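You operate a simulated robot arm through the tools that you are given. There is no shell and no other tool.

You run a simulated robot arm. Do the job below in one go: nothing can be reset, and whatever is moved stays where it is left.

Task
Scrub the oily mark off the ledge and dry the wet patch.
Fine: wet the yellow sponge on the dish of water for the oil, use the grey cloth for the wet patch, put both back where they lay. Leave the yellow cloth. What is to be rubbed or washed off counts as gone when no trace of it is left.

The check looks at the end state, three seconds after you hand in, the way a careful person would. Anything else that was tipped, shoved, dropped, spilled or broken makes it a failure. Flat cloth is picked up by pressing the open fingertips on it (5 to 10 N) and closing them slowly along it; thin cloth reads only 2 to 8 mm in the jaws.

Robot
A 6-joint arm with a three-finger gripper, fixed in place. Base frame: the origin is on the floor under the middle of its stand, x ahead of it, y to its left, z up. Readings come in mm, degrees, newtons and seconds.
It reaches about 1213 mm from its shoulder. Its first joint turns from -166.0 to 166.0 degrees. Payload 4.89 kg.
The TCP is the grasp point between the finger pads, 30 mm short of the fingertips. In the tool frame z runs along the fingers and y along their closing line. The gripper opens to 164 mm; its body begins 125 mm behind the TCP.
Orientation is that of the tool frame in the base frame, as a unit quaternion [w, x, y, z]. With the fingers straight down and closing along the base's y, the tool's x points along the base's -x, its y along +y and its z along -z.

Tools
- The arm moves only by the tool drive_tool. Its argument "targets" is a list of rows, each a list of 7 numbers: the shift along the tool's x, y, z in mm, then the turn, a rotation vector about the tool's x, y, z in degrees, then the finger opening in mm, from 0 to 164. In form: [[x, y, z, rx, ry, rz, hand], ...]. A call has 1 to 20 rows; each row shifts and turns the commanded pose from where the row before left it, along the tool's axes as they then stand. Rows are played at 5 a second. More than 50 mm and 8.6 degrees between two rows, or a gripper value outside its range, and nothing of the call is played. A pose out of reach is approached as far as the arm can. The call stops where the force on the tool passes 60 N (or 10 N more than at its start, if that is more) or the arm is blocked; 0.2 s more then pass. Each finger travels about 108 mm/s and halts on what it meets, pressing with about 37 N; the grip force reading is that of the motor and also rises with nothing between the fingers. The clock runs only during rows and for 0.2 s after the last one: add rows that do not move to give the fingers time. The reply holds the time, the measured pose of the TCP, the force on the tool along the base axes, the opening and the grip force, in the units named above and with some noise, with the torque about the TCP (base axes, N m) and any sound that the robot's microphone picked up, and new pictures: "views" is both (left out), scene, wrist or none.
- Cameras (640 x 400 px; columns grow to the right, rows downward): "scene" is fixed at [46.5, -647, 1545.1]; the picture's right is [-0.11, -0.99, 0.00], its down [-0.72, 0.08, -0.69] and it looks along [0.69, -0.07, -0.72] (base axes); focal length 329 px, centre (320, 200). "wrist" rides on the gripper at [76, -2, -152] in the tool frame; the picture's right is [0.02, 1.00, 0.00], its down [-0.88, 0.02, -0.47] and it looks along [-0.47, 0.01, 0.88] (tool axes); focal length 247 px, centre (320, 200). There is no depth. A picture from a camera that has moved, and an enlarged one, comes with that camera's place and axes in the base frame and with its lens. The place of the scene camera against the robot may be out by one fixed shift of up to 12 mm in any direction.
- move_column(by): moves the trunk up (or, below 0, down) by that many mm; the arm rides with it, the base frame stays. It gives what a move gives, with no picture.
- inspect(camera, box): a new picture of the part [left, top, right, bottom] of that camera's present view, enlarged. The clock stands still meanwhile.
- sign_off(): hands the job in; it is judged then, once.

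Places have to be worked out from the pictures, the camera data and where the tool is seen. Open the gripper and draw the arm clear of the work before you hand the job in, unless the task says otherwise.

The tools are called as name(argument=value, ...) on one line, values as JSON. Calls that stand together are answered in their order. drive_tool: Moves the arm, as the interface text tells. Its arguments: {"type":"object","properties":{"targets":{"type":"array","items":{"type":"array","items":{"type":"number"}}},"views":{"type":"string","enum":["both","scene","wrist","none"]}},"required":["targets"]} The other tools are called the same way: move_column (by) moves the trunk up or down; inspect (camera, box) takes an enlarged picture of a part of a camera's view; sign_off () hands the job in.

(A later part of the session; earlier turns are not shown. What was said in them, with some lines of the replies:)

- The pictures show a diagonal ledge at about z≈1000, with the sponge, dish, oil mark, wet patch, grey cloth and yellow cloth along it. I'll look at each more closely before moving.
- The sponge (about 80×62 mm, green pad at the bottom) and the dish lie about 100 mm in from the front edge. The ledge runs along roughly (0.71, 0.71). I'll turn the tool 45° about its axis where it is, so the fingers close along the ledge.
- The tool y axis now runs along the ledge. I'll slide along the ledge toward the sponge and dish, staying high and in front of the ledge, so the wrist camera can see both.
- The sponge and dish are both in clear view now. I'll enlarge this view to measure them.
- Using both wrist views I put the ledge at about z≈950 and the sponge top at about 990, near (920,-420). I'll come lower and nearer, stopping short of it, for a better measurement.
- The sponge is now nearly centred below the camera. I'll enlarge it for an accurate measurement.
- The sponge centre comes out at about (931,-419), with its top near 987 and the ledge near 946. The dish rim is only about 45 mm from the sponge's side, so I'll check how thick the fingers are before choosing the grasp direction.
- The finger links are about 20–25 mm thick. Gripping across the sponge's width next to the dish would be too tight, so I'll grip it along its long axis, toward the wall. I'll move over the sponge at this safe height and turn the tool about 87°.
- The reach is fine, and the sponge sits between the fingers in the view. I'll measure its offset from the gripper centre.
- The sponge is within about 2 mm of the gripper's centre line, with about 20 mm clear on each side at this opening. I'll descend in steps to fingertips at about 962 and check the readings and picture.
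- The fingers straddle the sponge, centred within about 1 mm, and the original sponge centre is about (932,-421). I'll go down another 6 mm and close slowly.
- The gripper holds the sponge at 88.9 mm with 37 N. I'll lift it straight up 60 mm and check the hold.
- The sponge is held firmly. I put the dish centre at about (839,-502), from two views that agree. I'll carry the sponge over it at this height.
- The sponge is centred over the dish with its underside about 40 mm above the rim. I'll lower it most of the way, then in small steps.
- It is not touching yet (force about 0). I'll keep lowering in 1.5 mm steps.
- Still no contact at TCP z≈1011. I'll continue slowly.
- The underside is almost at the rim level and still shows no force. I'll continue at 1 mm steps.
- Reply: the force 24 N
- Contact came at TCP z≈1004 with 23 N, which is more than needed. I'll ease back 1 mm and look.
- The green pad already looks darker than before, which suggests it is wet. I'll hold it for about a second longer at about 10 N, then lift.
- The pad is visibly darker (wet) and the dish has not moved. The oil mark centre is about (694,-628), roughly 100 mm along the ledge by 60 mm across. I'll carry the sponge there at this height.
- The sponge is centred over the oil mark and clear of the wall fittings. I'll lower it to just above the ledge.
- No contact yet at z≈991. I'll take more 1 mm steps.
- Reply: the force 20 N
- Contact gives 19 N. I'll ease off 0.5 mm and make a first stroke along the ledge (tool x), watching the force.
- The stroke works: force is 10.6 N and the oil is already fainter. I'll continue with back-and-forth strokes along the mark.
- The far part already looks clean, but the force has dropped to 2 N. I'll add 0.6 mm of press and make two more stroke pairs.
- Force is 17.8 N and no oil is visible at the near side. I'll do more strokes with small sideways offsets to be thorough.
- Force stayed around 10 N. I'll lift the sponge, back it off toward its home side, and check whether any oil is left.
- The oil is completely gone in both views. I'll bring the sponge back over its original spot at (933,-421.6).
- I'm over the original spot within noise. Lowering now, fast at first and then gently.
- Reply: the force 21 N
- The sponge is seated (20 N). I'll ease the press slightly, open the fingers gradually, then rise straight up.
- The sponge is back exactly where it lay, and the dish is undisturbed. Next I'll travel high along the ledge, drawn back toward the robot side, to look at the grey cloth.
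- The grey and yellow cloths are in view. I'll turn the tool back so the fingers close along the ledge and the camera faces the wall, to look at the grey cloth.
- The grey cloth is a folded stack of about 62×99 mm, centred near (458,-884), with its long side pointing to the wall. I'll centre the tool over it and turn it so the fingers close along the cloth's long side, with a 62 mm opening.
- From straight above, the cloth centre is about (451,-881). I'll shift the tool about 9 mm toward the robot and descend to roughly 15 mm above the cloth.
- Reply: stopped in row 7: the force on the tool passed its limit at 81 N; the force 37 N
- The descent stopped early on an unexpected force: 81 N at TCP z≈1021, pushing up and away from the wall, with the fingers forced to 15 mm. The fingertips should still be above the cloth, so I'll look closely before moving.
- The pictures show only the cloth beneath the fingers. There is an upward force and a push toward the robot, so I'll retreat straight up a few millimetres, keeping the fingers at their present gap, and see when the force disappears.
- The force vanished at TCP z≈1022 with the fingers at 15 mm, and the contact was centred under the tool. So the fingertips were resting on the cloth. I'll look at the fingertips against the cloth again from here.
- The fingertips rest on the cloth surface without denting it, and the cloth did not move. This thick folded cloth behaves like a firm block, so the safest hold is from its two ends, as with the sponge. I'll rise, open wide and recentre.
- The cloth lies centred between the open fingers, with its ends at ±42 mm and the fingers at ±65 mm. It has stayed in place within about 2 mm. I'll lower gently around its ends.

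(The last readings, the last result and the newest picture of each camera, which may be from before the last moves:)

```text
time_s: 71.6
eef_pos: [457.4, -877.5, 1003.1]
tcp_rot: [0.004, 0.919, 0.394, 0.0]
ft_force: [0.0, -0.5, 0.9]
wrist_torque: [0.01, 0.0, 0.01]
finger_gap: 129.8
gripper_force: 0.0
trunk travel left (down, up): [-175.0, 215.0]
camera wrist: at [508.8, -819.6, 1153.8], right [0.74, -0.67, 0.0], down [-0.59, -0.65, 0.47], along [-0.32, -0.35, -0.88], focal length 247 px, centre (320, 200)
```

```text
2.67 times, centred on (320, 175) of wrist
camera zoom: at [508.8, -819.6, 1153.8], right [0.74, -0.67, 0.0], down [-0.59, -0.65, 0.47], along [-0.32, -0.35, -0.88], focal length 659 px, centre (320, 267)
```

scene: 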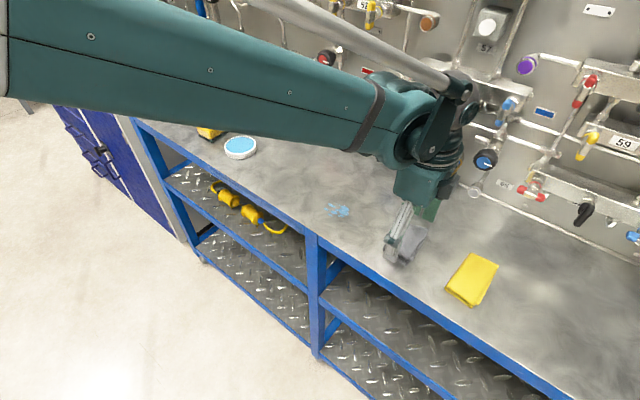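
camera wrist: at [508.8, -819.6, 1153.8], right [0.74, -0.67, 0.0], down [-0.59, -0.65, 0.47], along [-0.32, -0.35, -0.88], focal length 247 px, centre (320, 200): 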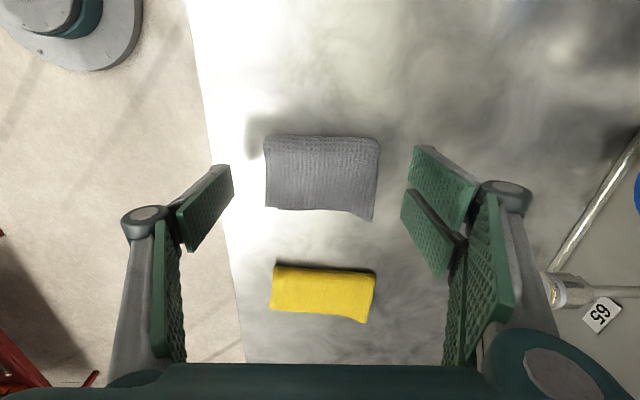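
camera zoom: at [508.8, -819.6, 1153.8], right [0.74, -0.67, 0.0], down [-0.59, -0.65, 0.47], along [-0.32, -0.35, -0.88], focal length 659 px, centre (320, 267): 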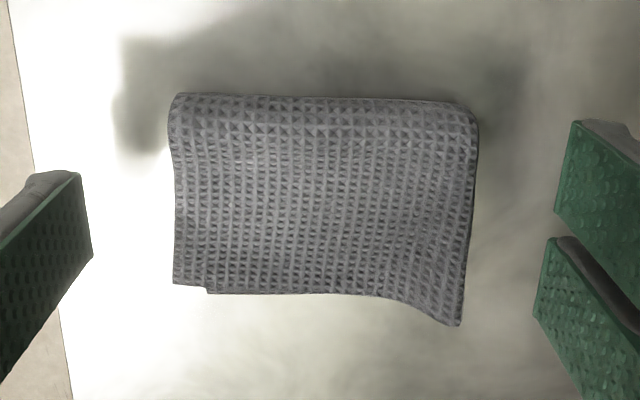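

There is no contact and the fingers are clear of both ends. I'll go 10 mm lower, so the fingertips are just above the ledge, and then close slowly.

drive_tool(targets=[[0, 0, 4, 0, 0, 0, 130], [0, 0, 3, 0, 0, 0, 130], [0, 0, 3, 0, 0, 0, 130], [0, 0, 0, 0, 0, 0, 122], [0, 0, 0, 0, 0, 0, 114], [0, 0, 0, 0, 0, 0, 106], [0, 0, 0, 0, 0, 0, 100], [0, 0, 0, 0, 0, 0, 95], [0, 0, 0, 0, 0, 0, 95]], views="both")

inspect(camera="wrist", box=[200, 100, 440, 250])

```text
time_s: 73.6
eef_pos: [456.4, -877.8, 991.9]
tcp_rot: [0.003, 0.919, 0.395, 0.0]
ft_force: [0.6, 0.2, -0.2]
wrist_torque: [-0.02, -0.02, 0.03]
finger_gap: 95.0
gripper_force: 0.1
trunk travel left (down, up): [-175.0, 215.0]
camera wrist: at [508.8, -819.3, 1143.5], right [0.74, -0.67, 0.0], down [-0.59, -0.65, 0.47], along [-0.32, -0.35, -0.88], focal length 247 px, centre (320, 200)
```

scene: 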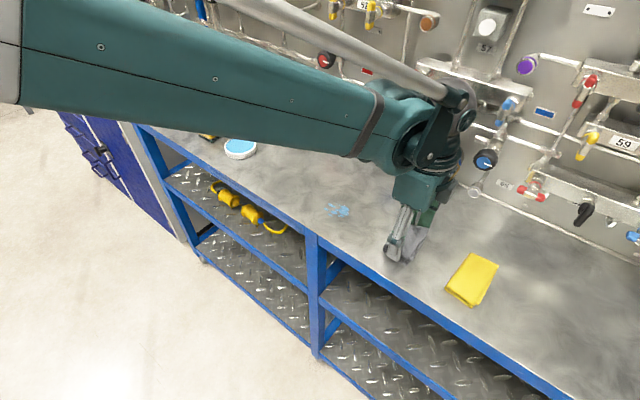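
wrist: 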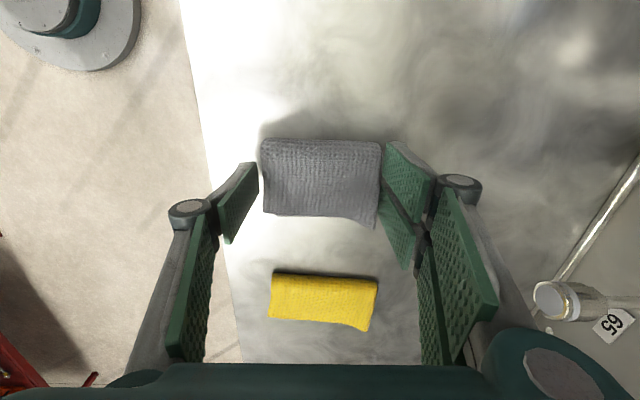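

```text
2.67 times, centred on (320, 175) of wrist
camera zoom: at [508.8, -819.3, 1143.5], right [0.74, -0.67, 0.0], down [-0.59, -0.65, 0.47], along [-0.32, -0.35, -0.88], focal length 659 px, centre (320, 267)
```

zoom: 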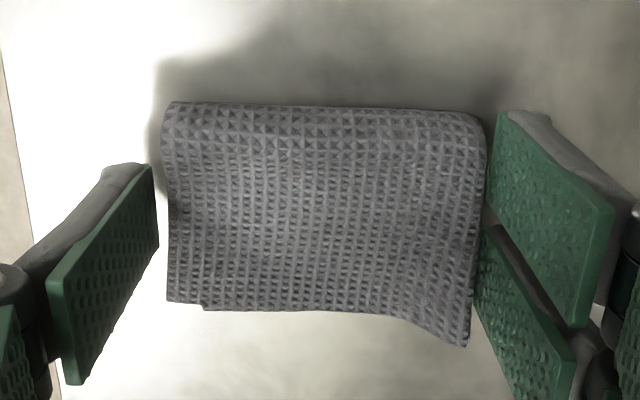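

The wall-side pads are about at the cloth's end and the thumb has a few millimetres left. I'll close slowly further.

drive_tool(targets=[[0, 0, 0, 0, 0, 0, 92], [0, 0, 0, 0, 0, 0, 90], [0, 0, 0, 0, 0, 0, 88], [0, 0, 0, 0, 0, 0, 86], [0, 0, 0, 0, 0, 0, 84], [0, 0, 0, 0, 0, 0, 82], [0, 0, 0, 0, 0, 0, 80], [0, 0, 0, 0, 0, 0, 78], [0, 0, 0, 0, 0, 0, 78]], views="both")

inspect(camera="wrist", box=[200, 100, 440, 250])

```text
time_s: 75.6
eef_pos: [456.2, -877.6, 992.6]
tcp_rot: [0.003, 0.919, 0.395, 0.0]
ft_force: [-0.7, 0.3, 2.1]
wrist_torque: [0.0, 0.03, -0.03]
finger_gap: 89.4
gripper_force: 36.9
trunk travel left (down, up): [-175.0, 215.0]
camera wrist: at [508.8, -819.2, 1143.6], right [0.74, -0.67, 0.0], down [-0.59, -0.65, 0.47], along [-0.32, -0.35, -0.88], focal length 247 px, centre (320, 200)
```

scene: 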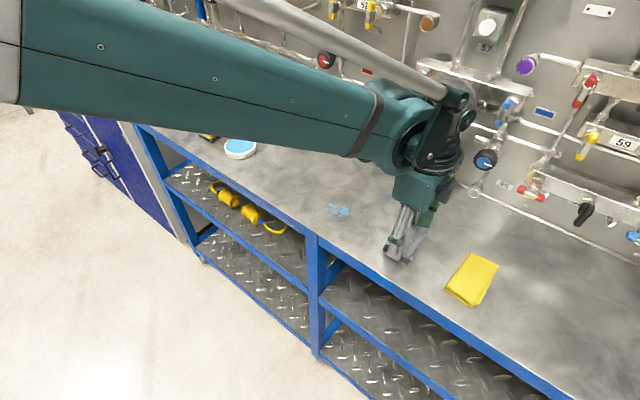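
wrist: 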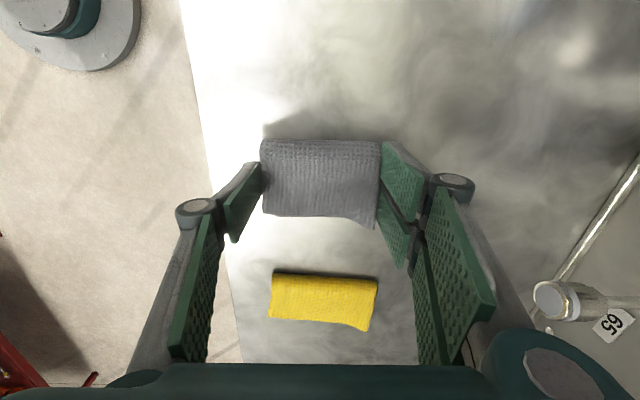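

```text
2.67 times, centred on (320, 175) of wrist
camera zoom: at [508.8, -819.2, 1143.6], right [0.74, -0.67, 0.0], down [-0.59, -0.65, 0.47], along [-0.32, -0.35, -0.88], focal length 659 px, centre (320, 267)
```

zoom: 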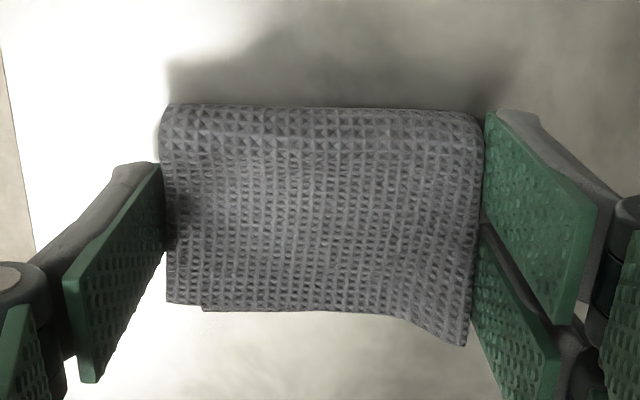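

The cloth is held firmly at 89.4 mm with 37 N and hardly moved. Its home pose is TCP (456,-878, 992). I'll lift it, then carry it along the ledge to the wet patch at about (572,-749).

drive_tool(targets=[[0, 0, -4, 0, 0, 0, 78], [0, 0, -8, 0, 0, 0, 78], [0, 0, -15, 0, 0, 0, 78], [0, 0, -15, 0, 0, 0, 78], [0, 0, -15, 0, 0, 0, 78], [0, 0, 0, 0, 0, 0, 78], [0, 0, 0, 0, 0, 0, 78]], views="both")

inspect(camera="scene", box=[320, 170, 470, 280])

```text
time_s: 77.2
eef_pos: [456.4, -878.2, 1048.2]
tcp_rot: [0.002, 0.919, 0.395, 0.0]
ft_force: [-0.1, 0.2, 0.5]
wrist_torque: [-0.02, -0.03, 0.0]
finger_gap: 89.1
gripper_force: 36.8
trunk travel left (down, up): [-175.0, 215.0]
camera wrist: at [508.5, -819.2, 1200.6], right [0.74, -0.67, 0.0], down [-0.59, -0.65, 0.47], along [-0.32, -0.35, -0.88], focal length 247 px, centre (320, 200)
```

scene: 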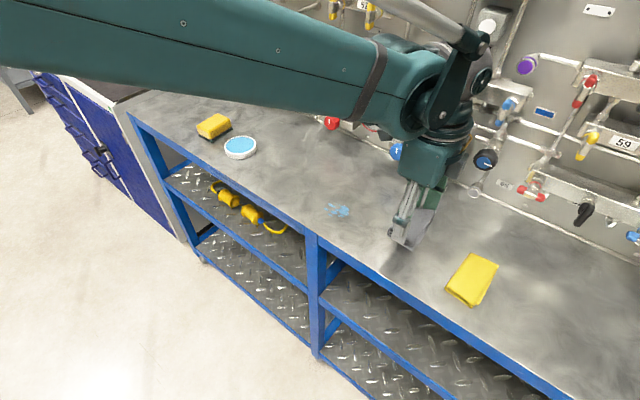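
wrist: 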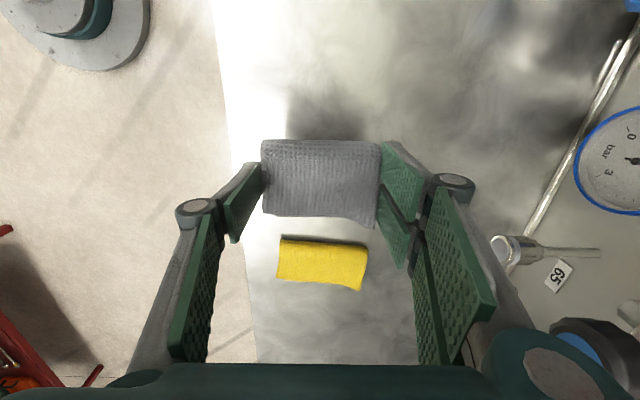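

```text
3.64 times, centred on (395, 225) of scene
camera zoom: at [46.5, -647.0, 1545.1], right [-0.11, -0.99, 0.0], down [-0.72, 0.08, -0.69], along [0.69, -0.07, -0.72], focal length 1197 px, centre (47, 109)
```

zoom: 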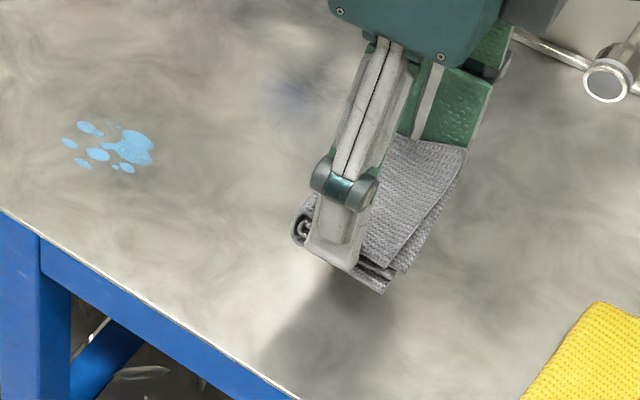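

The cloth lifted cleanly and keeps its shape. I'll carry it over the wet patch now.

drive_tool(targets=[[28.8, -0.7, 0, 0, 0, 0, 78], [28.8, -0.7, 0, 0, 0, 0, 78], [28.8, -0.7, 0, 0, 0, 0, 78], [28.8, -0.7, 0, 0, 0, 0, 78], [28.8, -0.7, 0, 0, 0, 0, 78], [28.8, -0.7, 0, 0, 0, 0, 78], [0, 0, 0, 0, 0, 0, 78], [0, 0, 0, 0, 0, 0, 78]], views="both")

inspect(camera="scene", box=[270, 140, 420, 250])

inspect(camera="wrist", box=[200, 50, 440, 250])

```text
time_s: 79.0
eef_pos: [571.8, -747.8, 1051.5]
tcp_rot: [0.003, 0.919, 0.395, 0.0]
ft_force: [0.7, 0.4, -0.1]
wrist_torque: [-0.04, 0.04, -0.05]
finger_gap: 89.2
gripper_force: 36.7
trunk travel left (down, up): [-175.0, 215.0]
camera wrist: at [624.3, -688.5, 1201.5], right [0.74, -0.67, 0.0], down [-0.59, -0.65, 0.47], along [-0.32, -0.35, -0.88], focal length 247 px, centre (320, 200)
```

scene: 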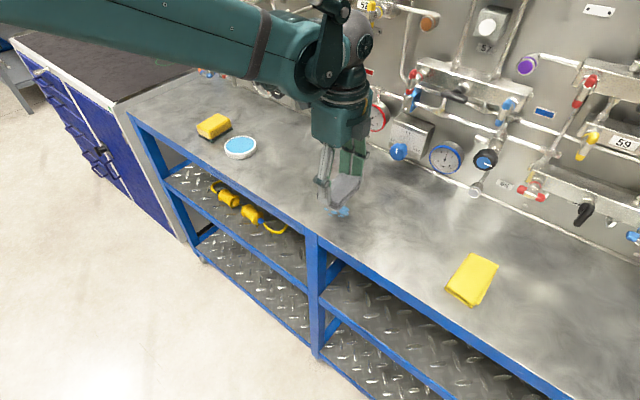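
wrist: 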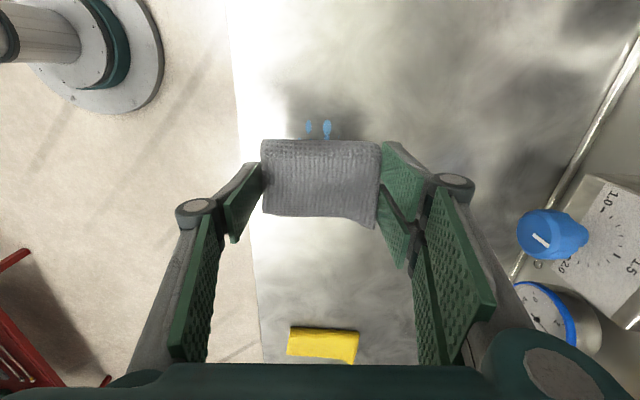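

```text
3.64 times, centred on (345, 195) of scene
camera zoom: at [46.5, -647.0, 1545.1], right [-0.11, -0.99, 0.0], down [-0.72, 0.08, -0.69], along [0.69, -0.07, -0.72], focal length 1197 px, centre (229, 218)
```

zoom: 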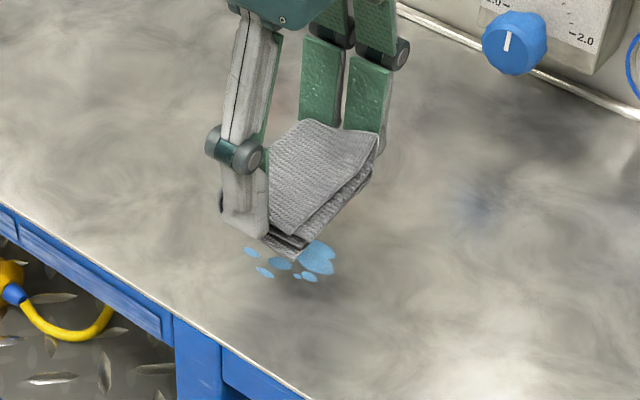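

```text
2.00 times, centred on (320, 150) of wrist
camera zoom: at [624.3, -688.5, 1201.5], right [0.74, -0.67, 0.0], down [-0.59, -0.65, 0.47], along [-0.32, -0.35, -0.88], focal length 494 px, centre (320, 300)
```

zoom: 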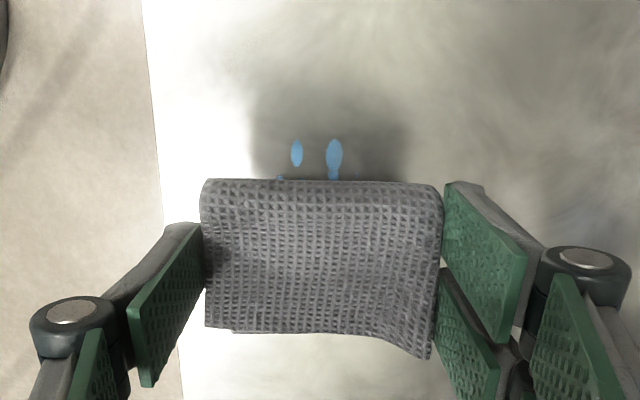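

The patch lies right under the cloth, extending about 31 mm toward the camera as expected. I'll lower to just above contact (around TCP z 992).

drive_tool(targets=[[0, 0, 15, 0, 0, 0, 78], [0, 0, 15, 0, 0, 0, 78], [0, 0, 12, 0, 0, 0, 78], [0, 0, 6, 0, 0, 0, 78], [0, 0, 3, 0, 0, 0, 78], [0, 0, 0, 0, 0, 0, 78], [0, 0, 0, 0, 0, 0, 78]], views="none")

```text
time_s: 80.6
eef_pos: [572.2, -748.7, 997.2]
tcp_rot: [0.003, 0.919, 0.395, 0.0]
ft_force: [-0.8, -0.4, 0.3]
wrist_torque: [-0.04, 0.01, 0.01]
finger_gap: 89.0
gripper_force: 37.0
trunk travel left (down, up): [-175.0, 215.0]
```

drive_tool(targets=[[0, 0, 1, 0, 0, 0, 78], [0, 0, 1, 0, 0, 0, 78], [0, 0, 1, 0, 0, 0, 78], [0, 0, 0, 0, 0, 0, 78]], views="none")

```text
time_s: 81.6
eef_pos: [571.6, -749.6, 995.4]
tcp_rot: [0.003, 0.919, 0.394, 0.001]
ft_force: [-0.3, -0.5, -0.6]
wrist_torque: [0.0, -0.01, 0.0]
finger_gap: 89.2
gripper_force: 37.1
trunk travel left (down, up): [-175.0, 215.0]
```

No contact yet. Continuing in 0.8 mm steps.

drive_tool(targets=[[0, 0, 0.8, 0, 0, 0, 78], [0, 0, 0.8, 0, 0, 0, 78], [0, 0, 0, 0, 0, 0, 78]], views="none")

```text
time_s: 82.4
eef_pos: [573.1, -749.5, 994.1]
tcp_rot: [0.004, 0.919, 0.395, 0.0]
ft_force: [-0.4, -0.8, 0.3]
wrist_torque: [0.0, 0.02, -0.02]
finger_gap: 89.3
gripper_force: 37.3
trunk travel left (down, up): [-175.0, 215.0]
```

drive_tool(targets=[[0, 0, 0.8, 0, 0, 0, 78], [0, 0, 0.8, 0, 0, 0, 78], [0, 0, 0, 0, 0, 0, 78]], views="none")

```text
time_s: 83.2
eef_pos: [573.5, -749.4, 992.5]
tcp_rot: [0.003, 0.919, 0.395, 0.0]
ft_force: [0.0, -1.0, 5.5]
wrist_torque: [-0.07, 0.02, 0.0]
finger_gap: 89.4
gripper_force: 37.0
trunk travel left (down, up): [-175.0, 215.0]
```

Contact at 5.5 N. I'll press slightly more and rub back and forth along the ledge over the patch.

drive_tool(targets=[[0, 0, 0.4, 0, 0, 0, 78], [8, 0, 0, 0, 0, 0, 78], [8, 0, 0, 0, 0, 0, 78], [8, 0, 0, 0, 0, 0, 78], [-8, 0, 0, 0, 0, 0, 78], [-8, 0, 0, 0, 0, 0, 78], [-8, 0, 0, 0, 0, 0, 78], [-8, 0, 0, 0, 0, 0, 78], [-8, 0, 0, 0, 0, 0, 78], [-8, 0, 0, 0, 0, 0, 78], [0, 0, 0, 0, 0, 0, 78]], views="wrist")

```text
time_s: 85.6
eef_pos: [556.7, -769.1, 991.5]
tcp_rot: [0.003, 0.92, 0.393, -0.001]
ft_force: [0.1, 0.0, 3.8]
wrist_torque: [0.0, 0.0, -0.02]
finger_gap: 89.3
gripper_force: 37.1
trunk travel left (down, up): [-175.0, 215.0]
camera wrist: at [608.2, -709.3, 1143.4], right [0.74, -0.67, 0.0], down [-0.59, -0.65, 0.47], along [-0.32, -0.35, -0.88], focal length 247 px, centre (320, 200)
```

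wrist: 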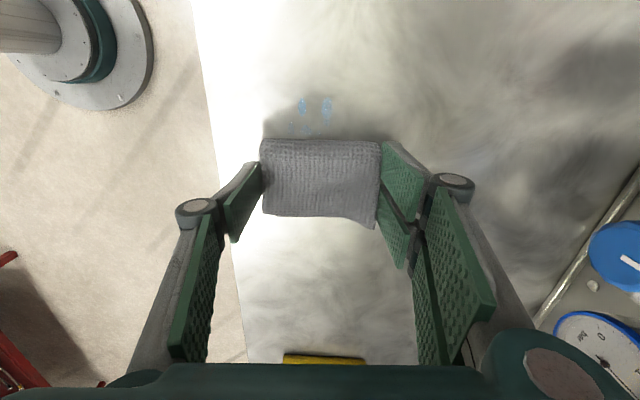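

The droplets are thinning but not gone, and the force is only 4 N. I'll press 0.5 mm more and make longer strokes over the whole patch.

drive_tool(targets=[[0, 0, 0.5, 0, 0, 0, 78], [9, 0, 0, 0, 0, 0, 78], [9, 0, 0, 0, 0, 0, 78], [9, 0, 0, 0, 0, 0, 78], [9, 0, 0, 0, 0, 0, 78], [9, 0, 0, 0, 0, 0, 78], [9, 0, 0, 0, 0, 0, 78], [0, 0, 0, 0, 0, 0, 78]], views="none")

```text
time_s: 87.4
eef_pos: [593.2, -727.4, 991.7]
tcp_rot: [0.002, 0.919, 0.394, 0.001]
ft_force: [-6.1, -6.6, 18.0]
wrist_torque: [-0.37, 0.22, -0.02]
finger_gap: 89.3
gripper_force: 37.3
trunk travel left (down, up): [-175.0, 215.0]
```

Force is 18 N now, which is good for drying. I'll continue the strokes with small sideways offsets.

drive_tool(targets=[[-9, 0, -0.1, 0, 0, 0, 78], [-9, 0, 0, 0, 0, 0, 78], [-9, 0, 0, 0, 0, 0, 78], [-9, 0, 0, 0, 0, 0, 78], [-9, 0, 0, 0, 0, 0, 78], [-9, 0, 0, 0, 0, 0, 78], [-6, 0, 0, 0, 0, 0, 78], [0, -5, 0, 0, 0, 0, 78], [9, 0, 0, 0, 0, 0, 78], [9, 0, 0, 0, 0, 0, 78], [9, 0, 0, 0, 0, 0, 78], [9, 0, 0, 0, 0, 0, 78], [9, 0, 0, 0, 0, 0, 78], [9, 0, 0, 0, 0, 0, 78], [6, 0, 0, 0, 0, 0, 78], [0, 5, 0, 0, 0, 0, 78], [0, 0, 0, 0, 0, 0, 78]], views="wrist")

```text
time_s: 91.0
eef_pos: [594.9, -727.1, 991.6]
tcp_rot: [0.003, 0.919, 0.394, 0.0]
ft_force: [0.3, 1.8, 3.2]
wrist_torque: [0.18, -0.11, 0.02]
finger_gap: 89.3
gripper_force: 37.3
trunk travel left (down, up): [-175.0, 215.0]
camera wrist: at [646.9, -668.2, 1142.9], right [0.74, -0.67, 0.0], down [-0.59, -0.65, 0.47], along [-0.32, -0.35, -0.88], focal length 247 px, centre (320, 200)
```

wrist: 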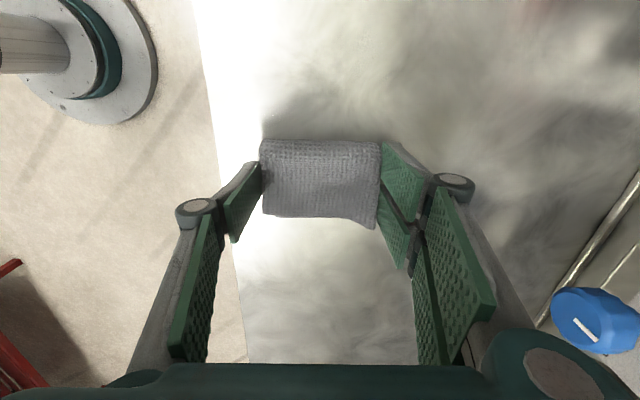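

The visible side is dry, but the force fell to 3 N. I'll add a bit of press and rub two more passes to catch any traces.

drive_tool(targets=[[0, 0, 0.5, 0, 0, 0, 78], [-9, 0, 0, 0, 0, 0, 78], [-9, 0, 0, 0, 0, 0, 78], [-9, 0, 0, 0, 0, 0, 78], [-9, 0, 0, 0, 0, 0, 78], [-9, 0, 0, 0, 0, 0, 78], [-9, 0, 0, 0, 0, 0, 78], [-6, 0, 0, 0, 0, 0, 78], [0, 5, 0, 0, 0, 0, 78], [9, 0, 0, 0, 0, 0, 78], [9, 0, 0, 0, 0, 0, 78], [9, 0, 0, 0, 0, 0, 78], [9, 0, 0, 0, 0, 0, 78], [9, 0, 0, 0, 0, 0, 78], [9, 0, 0, 0, 0, 0, 78], [6, 0, 0, 0, 0, 0, 78], [0, -5, 0, 0, 0, 0, 78], [0, 0, 0, 0, 0, 0, 78]], views="none")

```text
time_s: 94.8
eef_pos: [595.2, -728.3, 990.3]
tcp_rot: [0.002, 0.919, 0.395, 0.001]
ft_force: [8.0, -6.5, 21.9]
wrist_torque: [-0.39, -0.5, 0.09]
finger_gap: 89.1
gripper_force: 37.6
trunk travel left (down, up): [-175.0, 215.0]
```

Good pressure through those passes. I'll make one last stroke back, then lift the cloth and move it aside toward its home to look at the patch.

drive_tool(targets=[[-9, 0, 0, 0, 0, 0, 78], [-9, 0, 0, 0, 0, 0, 78], [-9, 0, 0, 0, 0, 0, 78], [-9, 0, 0, 0, 0, 0, 78], [-9, 0, 0, 0, 0, 0, 78], [-9, 0, 0, 0, 0, 0, 78], [0, 0, -4, 0, 0, 0, 78], [0, 0, -12, 0, 0, 0, 78], [0, 0, -20, 0, 0, 0, 78], [0, 0, -24, 0, 0, 0, 78], [-20, 1, 0, 0, 0, 0, 78], [-32, 1, 0, 0, 0, 0, 78], [-32, 1, 0, 0, 0, 0, 78], [-32, 1, 0, 0, 0, 0, 78], [-25, 1, 0, 0, 0, 0, 78], [0, 0, 0, 0, 0, 0, 78], [0, 0, 0, 0, 0, 0, 78]], views="both")

inspect(camera="scene", box=[260, 150, 410, 260])

```text
time_s: 98.4
eef_pos: [462.4, -873.1, 1049.6]
tcp_rot: [0.003, 0.919, 0.395, 0.001]
ft_force: [-0.1, -1.0, -0.1]
wrist_torque: [0.06, -0.07, 0.03]
finger_gap: 89.2
gripper_force: 37.5
trunk travel left (down, up): [-175.0, 215.0]
camera wrist: at [514.7, -814.5, 1201.1], right [0.74, -0.67, 0.0], down [-0.59, -0.65, 0.47], along [-0.32, -0.35, -0.88], focal length 247 px, centre (320, 200)
```

scene: 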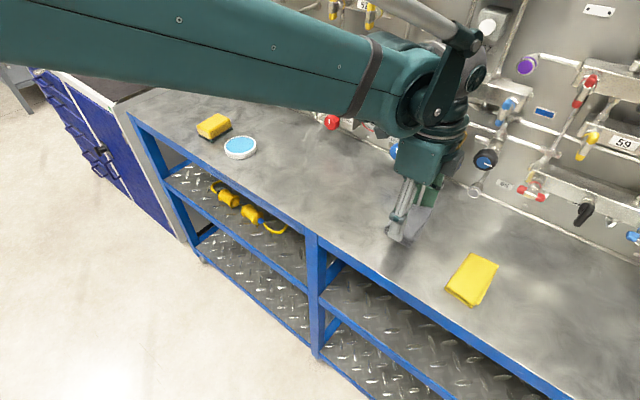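
wrist: 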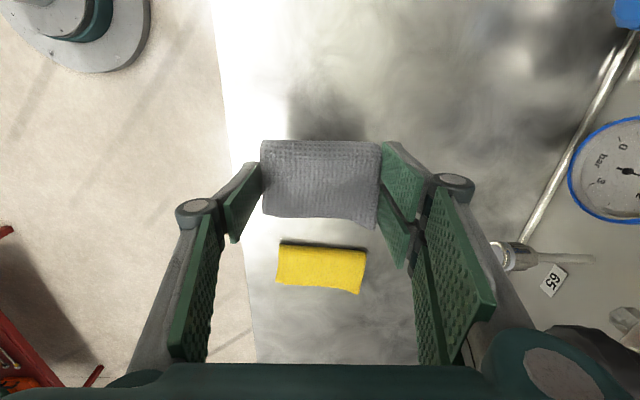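

```text
3.64 times, centred on (335, 205) of scene
camera zoom: at [46.5, -647.0, 1545.1], right [-0.11, -0.99, 0.0], down [-0.72, 0.08, -0.69], along [0.69, -0.07, -0.72], focal length 1197 px, centre (266, 182)
```

zoom: 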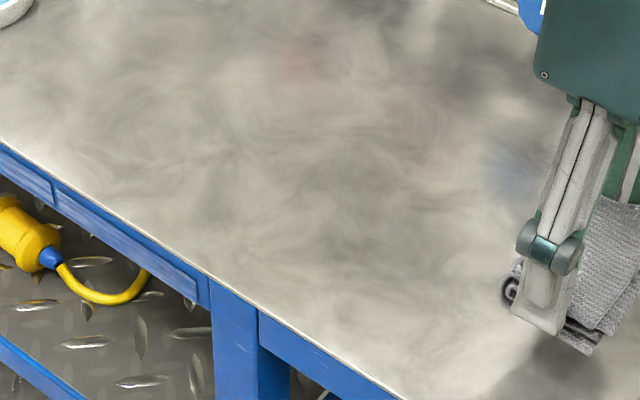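

The wet patch appears gone. I'll zoom in harder on its place and on the old oil spot to be sure no trace remains.

inspect(camera="scene", box=[310, 190, 366, 225])

inspect(camera="scene", box=[254, 160, 318, 200])

```text
11.43 times, centred on (338, 208) of scene
camera zoom: at [46.5, -647.0, 1545.1], right [-0.11, -0.99, 0.0], down [-0.72, 0.08, -0.69], along [0.69, -0.07, -0.72], focal length 3761 px, centre (114, 114)
```

zoom: 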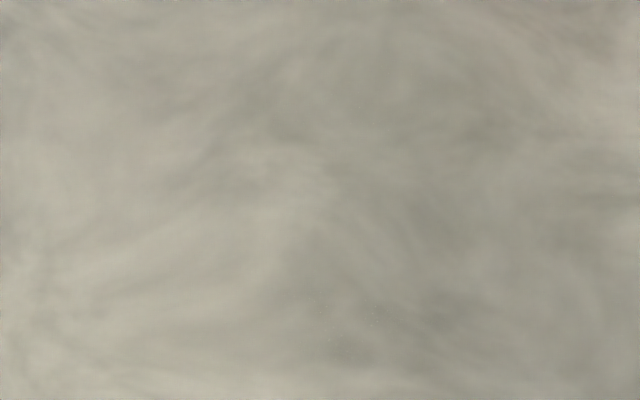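

```text
10.00 times, centred on (286, 180) of scene
camera zoom: at [46.5, -647.0, 1545.1], right [-0.11, -0.99, 0.0], down [-0.72, 0.08, -0.69], along [0.69, -0.07, -0.72], focal length 3291 px, centre (660, 400)
```

zoom: 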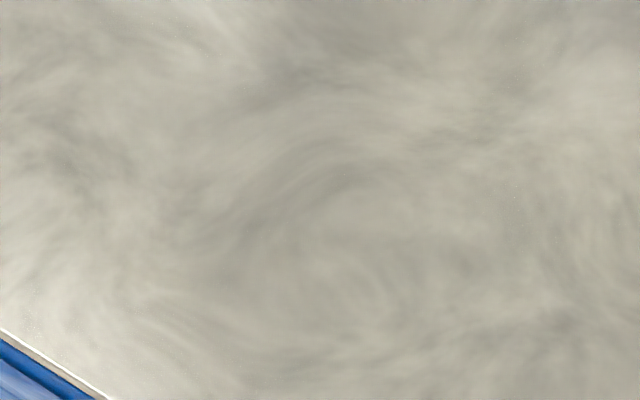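

Both places are clean in the zooms. I'll put the cloth back, aligning to its home pose (including the roughly 2 mm it had been nudged) and lowering.

drive_tool(targets=[[-7.5, -3.3, 0, 0, 0, 0, 78], [0, 0, 15, 0, 0, 0, 78], [0, 0, 15, 0, 0, 0, 78], [0, 0, 12, 0, 0, 0, 78], [0, 0, 6, 0, 0, 0, 78], [0, 0, 3, 0, 0, 0, 78], [0, 0, 1, 0, 0, 0, 78], [0, 0, 1, 0, 0, 0, 78], [0, 0, 0, 0, 0, 0, 78], [0, 0, 0, 0, 0, 0, 78]], views="none")

```text
time_s: 100.6
eef_pos: [455.5, -874.8, 997.2]
tcp_rot: [0.002, 0.919, 0.395, 0.0]
ft_force: [-0.4, 0.0, -0.3]
wrist_torque: [-0.01, 0.01, 0.02]
finger_gap: 89.2
gripper_force: 36.9
trunk travel left (down, up): [-175.0, 215.0]
```

drive_tool(targets=[[-1.3, 0.3, 1, 0, 0, 0, 78], [0, 0, 1, 0, 0, 0, 78], [0, 0, 1, 0, 0, 0, 78], [0, 0, 0.8, 0, 0, 0, 78], [0, 0, 0, 0, 0, 0, 78]], views="none")

```text
time_s: 101.8
eef_pos: [454.7, -877.2, 994.3]
tcp_rot: [0.003, 0.919, 0.395, 0.0]
ft_force: [-0.4, 0.2, -0.3]
wrist_torque: [-0.02, 0.02, 0.0]
finger_gap: 89.3
gripper_force: 37.4
trunk travel left (down, up): [-175.0, 215.0]
```

Still no contact at z≈994. I'll go on in sub-millimetre steps.

drive_tool(targets=[[0, 0, 0.8, 0, 0, 0, 78], [0, 0, 0.8, 0, 0, 0, 78], [0, 0, 0.6, 0, 0, 0, 78], [0, 0, 0, 0, 0, 0, 78]], views="none")

```text
time_s: 102.8
eef_pos: [455.0, -876.5, 992.3]
tcp_rot: [0.003, 0.919, 0.395, -0.001]
ft_force: [0.6, 0.1, -0.8]
wrist_torque: [-0.01, 0.01, -0.04]
finger_gap: 88.8
gripper_force: 37.2
trunk travel left (down, up): [-175.0, 215.0]
```

drive_tool(targets=[[0, 0, 0.7, 0, 0, 0, 78], [0, 0, 0.7, 0, 0, 0, 78], [0, 0, 0, 0, 0, 0, 78]], views="none")

```text
time_s: 103.6
eef_pos: [455.7, -876.1, 990.1]
tcp_rot: [0.003, 0.919, 0.395, 0.0]
ft_force: [-0.9, 0.8, 8.4]
wrist_torque: [-0.07, 0.05, 0.01]
finger_gap: 89.1
gripper_force: 37.0
trunk travel left (down, up): [-175.0, 215.0]
```

The cloth is seated (8.4 N). I'll ease off, open gradually and rise straight up.

drive_tool(targets=[[0, 0, -0.4, 0, 0, 0, 80], [0, 0, 0, 0, 0, 0, 89], [0, 0, 0, 0, 0, 0, 92], [0, 0, 0, 0, 0, 0, 98], [0, 0, 0, 0, 0, 0, 108], [0, 0, 0, 0, 0, 0, 120], [0, 0, 0, 0, 0, 0, 130], [0, 0, -3, 0, 0, 0, 130], [0, 0, -15, 0, 0, 0, 130], [0, 0, -30, 0, 0, 0, 130], [0, 0, -40, 0, 0, 0, 130], [0, 0, -40, 0, 0, 0, 130], [0, 0, -30, 0, 0, 0, 130], [0, 0, 0, 0, 0, 0, 130]], views="both")

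inspect(camera="scene", box=[370, 210, 450, 270])

```text
time_s: 106.6
eef_pos: [452.9, -877.1, 1149.7]
tcp_rot: [0.002, 0.919, 0.395, 0.0]
ft_force: [-0.3, 0.7, 0.3]
wrist_torque: [-0.02, -0.01, -0.01]
finger_gap: 130.2
gripper_force: 0.0
trunk travel left (down, up): [-175.0, 215.0]
camera wrist: at [505.9, -818.7, 1301.5], right [0.74, -0.67, 0.0], down [-0.59, -0.65, 0.47], along [-0.32, -0.35, -0.88], focal length 247 px, centre (320, 200)
```

scene: 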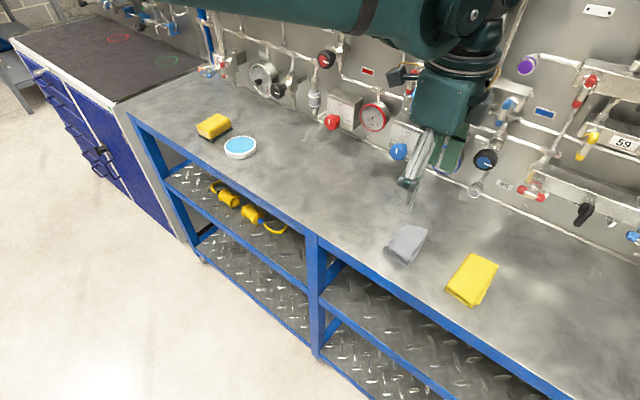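
wrist: 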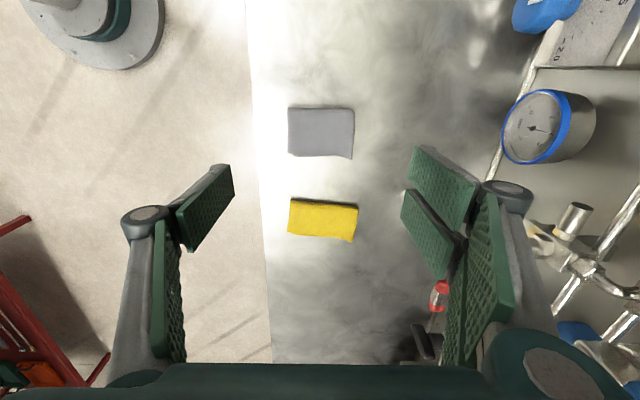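

```text
6.67 times, centred on (410, 240) of scene
camera zoom: at [46.5, -647.0, 1545.1], right [-0.11, -0.99, 0.0], down [-0.72, 0.08, -0.69], along [0.69, -0.07, -0.72], focal length 2194 px, centre (-280, -67)
```

zoom: 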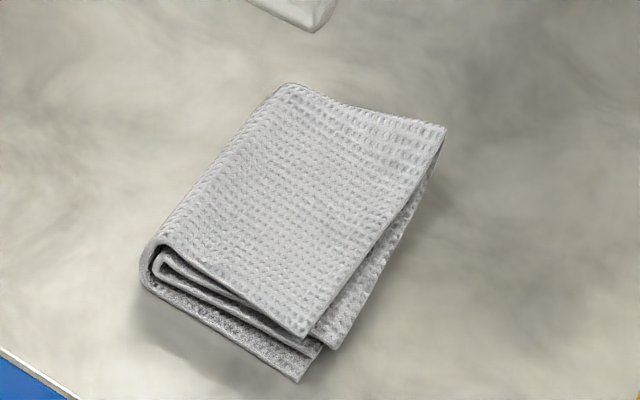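

The cloth is back within about 2 mm of where it lay. I'll draw the arm up and back along the ledge, so the wrist camera can check the wet patch and oil spots close up.

drive_tool(targets=[[0, -30, -15, 0, 0, 0, 130], [43, -6, 0, 0, 0, 0, 130], [43, -6, 0, 0, 0, 0, 130], [43, -6, 0, 0, 0, 0, 130], [43, -6, 0, 0, 0, 0, 130], [43, -6, 0, 0, 0, 0, 130], [43, -6, 0, 0, 0, 0, 130], [43, -6, 0, 0, 0, 0, 130], [0, 0, 0, 0, 0, 0, 130], [0, 0, 0, 0, 0, 0, 130]], views="both")

inspect(camera="wrist", box=[230, 100, 430, 240])

inspect(camera="scene", box=[300, 180, 380, 240])

```text
time_s: 108.8
eef_pos: [612.0, -606.3, 1161.9]
tcp_rot: [0.003, 0.919, 0.394, 0.0]
ft_force: [0.5, 0.2, -0.6]
wrist_torque: [-0.06, 0.05, 0.0]
finger_gap: 130.0
gripper_force: 0.0
trunk travel left (down, up): [-175.0, 215.0]
camera wrist: at [664.4, -547.5, 1312.1], right [0.74, -0.67, 0.0], down [-0.59, -0.65, 0.47], along [-0.32, -0.35, -0.88], focal length 247 px, centre (320, 200)
```

scene: 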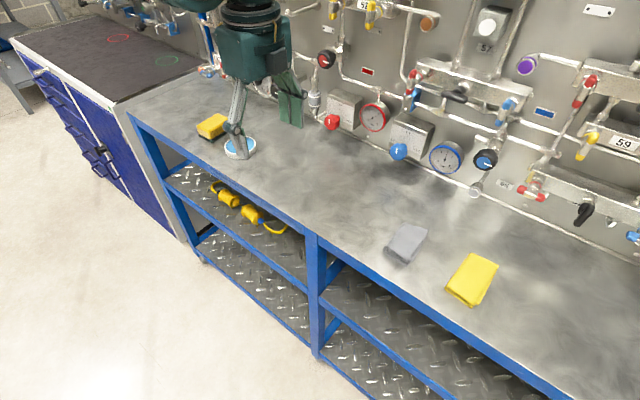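
wrist: 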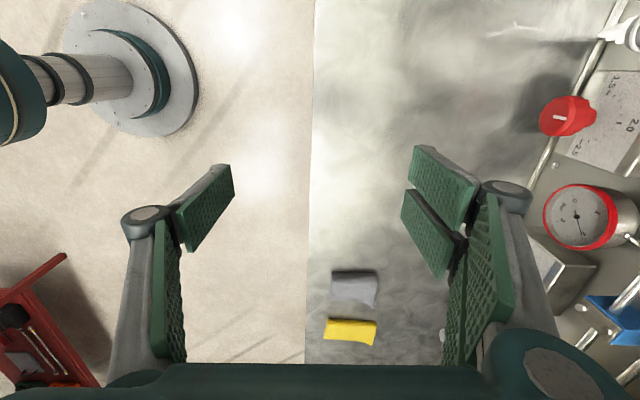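

```text
2.86 times, centred on (330, 170) of wrist
camera zoom: at [664.4, -547.5, 1312.1], right [0.74, -0.67, 0.0], down [-0.59, -0.65, 0.47], along [-0.32, -0.35, -0.88], focal length 706 px, centre (291, 286)
```

zoom: 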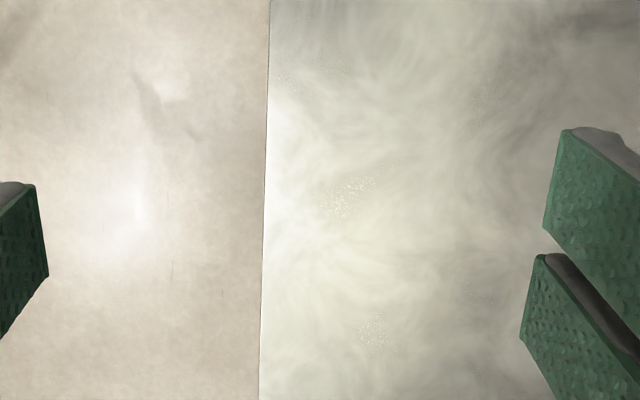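

```text
6.67 times, centred on (340, 210) of scene
camera zoom: at [46.5, -647.0, 1545.1], right [-0.11, -0.99, 0.0], down [-0.72, 0.08, -0.69], along [0.69, -0.07, -0.72], focal length 2194 px, centre (187, 133)
```

zoom: 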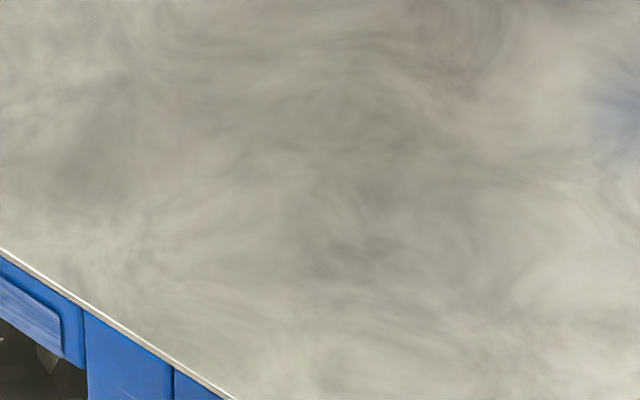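

I see faint white specks in the wrist view, some near the old wet patch and some elsewhere. They may just be sparkle in the metal, so I'll go closer over the patch to make sure.

drive_tool(targets=[[-16, 17, 20, 0, 0, 0, 130], [-16, 17, 20, 0, 0, 0, 130], [-16, 18, 20, 0, 0, 0, 130], [-18, 18, 20, 0, 0, 0, 130], [0, 0, 20, 0, 0, 0, 130], [0, 0, 0, 0, 0, 0, 130], [0, 0, 0, 0, 0, 0, 130]], views="wrist")

inspect(camera="wrist", box=[250, 130, 390, 270])

```text
time_s: 110.4
eef_pos: [615.0, -704.5, 1065.2]
tcp_rot: [0.002, 0.919, 0.395, 0.0]
ft_force: [-0.4, -1.6, 0.1]
wrist_torque: [0.01, -0.01, -0.01]
finger_gap: 130.3
gripper_force: 0.2
trunk travel left (down, up): [-175.0, 215.0]
camera wrist: at [666.5, -647.2, 1216.3], right [0.74, -0.67, 0.0], down [-0.59, -0.65, 0.47], along [-0.32, -0.35, -0.88], focal length 247 px, centre (320, 200)
```

wrist: 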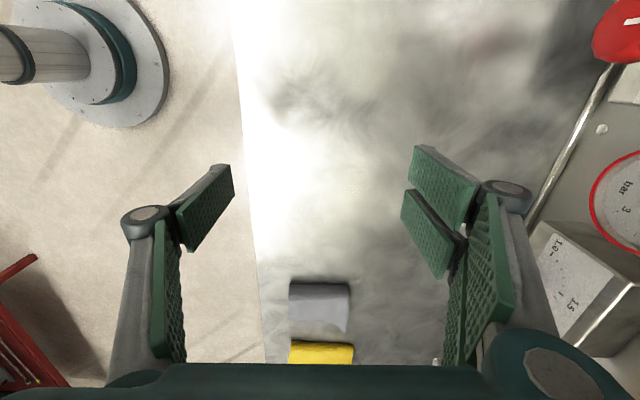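

```text
2.86 times, centred on (320, 200) of wrist
camera zoom: at [666.5, -647.2, 1216.3], right [0.74, -0.67, 0.0], down [-0.59, -0.65, 0.47], along [-0.32, -0.35, -0.88], focal length 706 px, centre (320, 200)
```

zoom: 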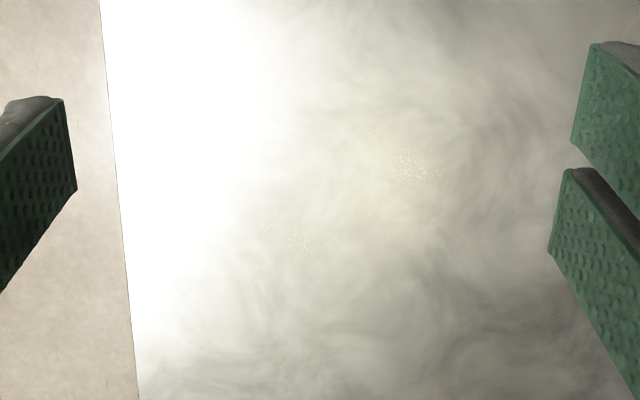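

The specks shift with the viewpoint and are whitish-yellow glints, not blue. I'll make one last high zoom on the patch area from the fixed camera, with a comparison area that was never wet.

inspect(camera="scene", box=[322, 198, 354, 218])

inspect(camera="scene", box=[440, 200, 472, 220])

inspect(camera="scene", box=[268, 168, 308, 193])

```text
16.00 times, centred on (338, 208) of scene
camera zoom: at [46.5, -647.0, 1545.1], right [-0.11, -0.99, 0.0], down [-0.72, 0.08, -0.69], along [0.69, -0.07, -0.72], focal length 5265 px, centre (32, 72)
```

zoom: 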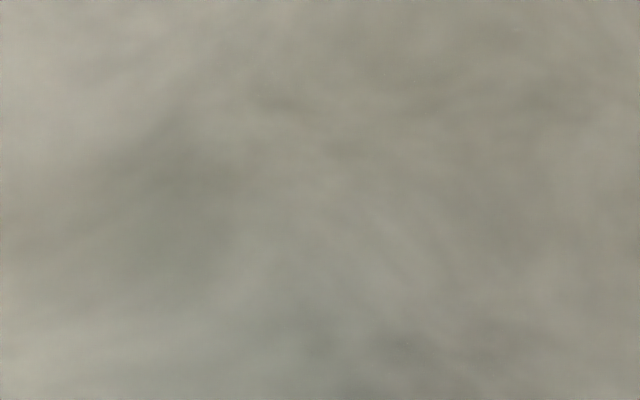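

```text
16.00 times, centred on (456, 210) of scene
camera zoom: at [46.5, -647.0, 1545.1], right [-0.11, -0.99, 0.0], down [-0.72, 0.08, -0.69], along [0.69, -0.07, -0.72], focal length 5265 px, centre (-1856, 40)
```

zoom: 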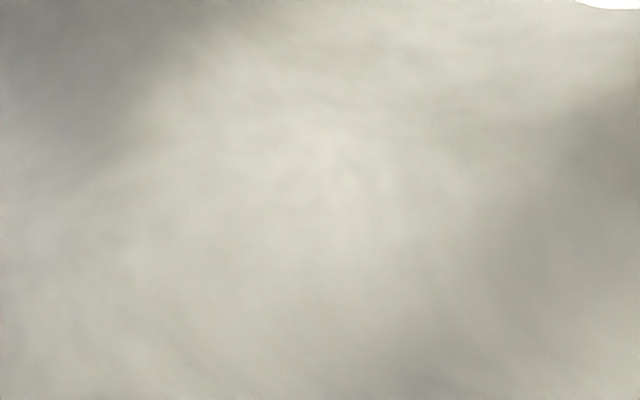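

```text
16.00 times, centred on (288, 180) of scene
camera zoom: at [46.5, -647.0, 1545.1], right [-0.11, -0.99, 0.0], down [-0.72, 0.08, -0.69], along [0.69, -0.07, -0.72], focal length 5265 px, centre (832, 512)
```

zoom: 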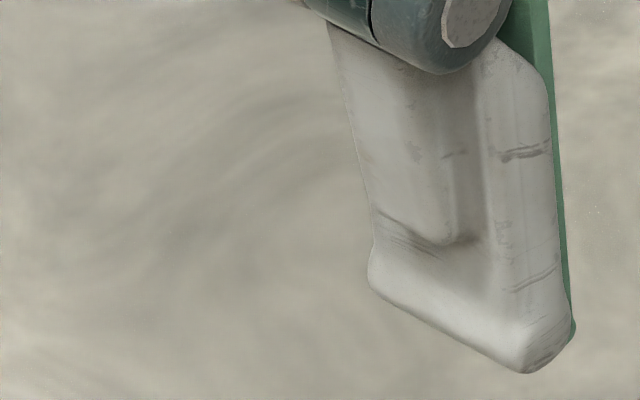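

Both places are fully clean and match the untouched metal. I'll draw the arm up and clear of the ledge, with the gripper open, for a final overall look.

drive_tool(targets=[[0, 0, -40, 0, 0, 0, 140], [0, 0, -40, 0, 0, 0, 150], [0, 0, -40, 0, 0, 0, 164], [0, -40, -20, 0, 0, 0, 164], [0, -45, -15, 0, 0, 0, 164], [0, -45, -15, 0, 0, 0, 164], [0, -45, -10, 0, 0, 0, 164], [0, -45, 0, 0, 0, 0, 164], [0, -45, 0, 0, 0, 0, 164], [0, 0, 0, 0, 0, 0, 164], [0, 0, 0, 0, 0, 0, 164]], views="both")

inspect(camera="scene", box=[180, 90, 520, 310])

```text
time_s: 112.8
eef_pos: [422.8, -520.4, 1242.0]
tcp_rot: [0.003, 0.919, 0.394, 0.001]
ft_force: [0.2, 0.9, 0.1]
wrist_torque: [-0.08, -0.1, 0.01]
finger_gap: 164.1
gripper_force: 0.0
trunk travel left (down, up): [-175.0, 215.0]
camera wrist: at [474.8, -461.9, 1392.3], right [0.74, -0.67, 0.0], down [-0.59, -0.65, 0.47], along [-0.32, -0.35, -0.88], focal length 247 px, centre (320, 200)
```

scene: 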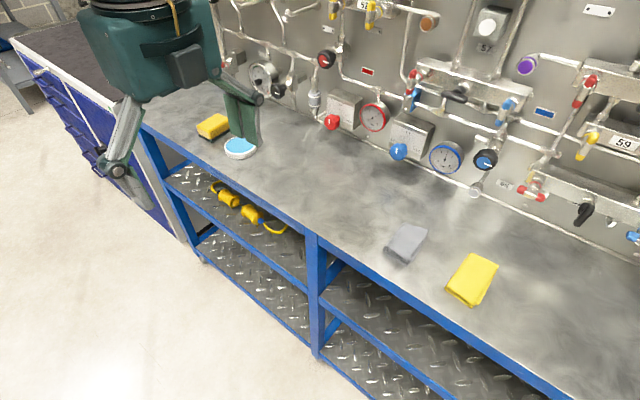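
wrist: 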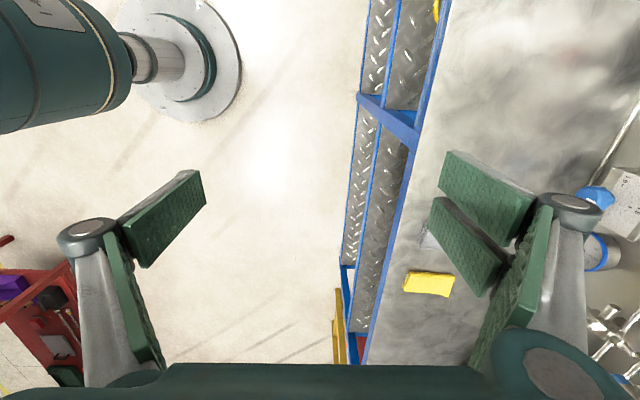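

```text
1.82 times, centred on (350, 200) of scene
camera zoom: at [46.5, -647.0, 1545.1], right [-0.11, -0.99, 0.0], down [-0.72, 0.08, -0.69], along [0.69, -0.07, -0.72], focal length 598 px, centre (266, 200)
```

zoom: 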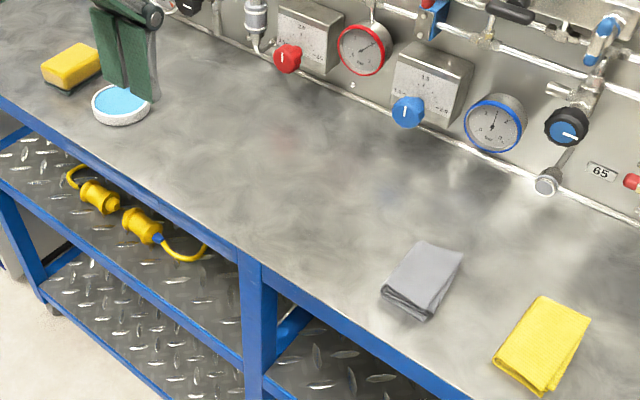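

The ledge is clean and dry. The sponge and grey cloth are back where they lay, and the dish and yellow cloth are untouched. The gripper is open and well clear, so I'm handing in.

sign_off()

```text
The job is handed in.
```

The oily mark is scrubbed off and the wet patch is dry. I saw no trace of either in close-up views before handing in.

- **Sponge:** I wetted it on the dish of water, scrubbed the oil, and put it back where it lay.
- **Grey cloth:** I gripped the folded cloth by its ends, wiped the wet patch, and set it back within about 2 mm of its original spot. On my first approach the fingertips hit it at about 81 N, which set off the force stop. It shifted about 2 mm and was not visibly marked.
- **Everything else:** The dish was only pressed on lightly and did not visibly move. I never touched the yellow cloth.

The gripper is open and the arm is clear of the ledge.
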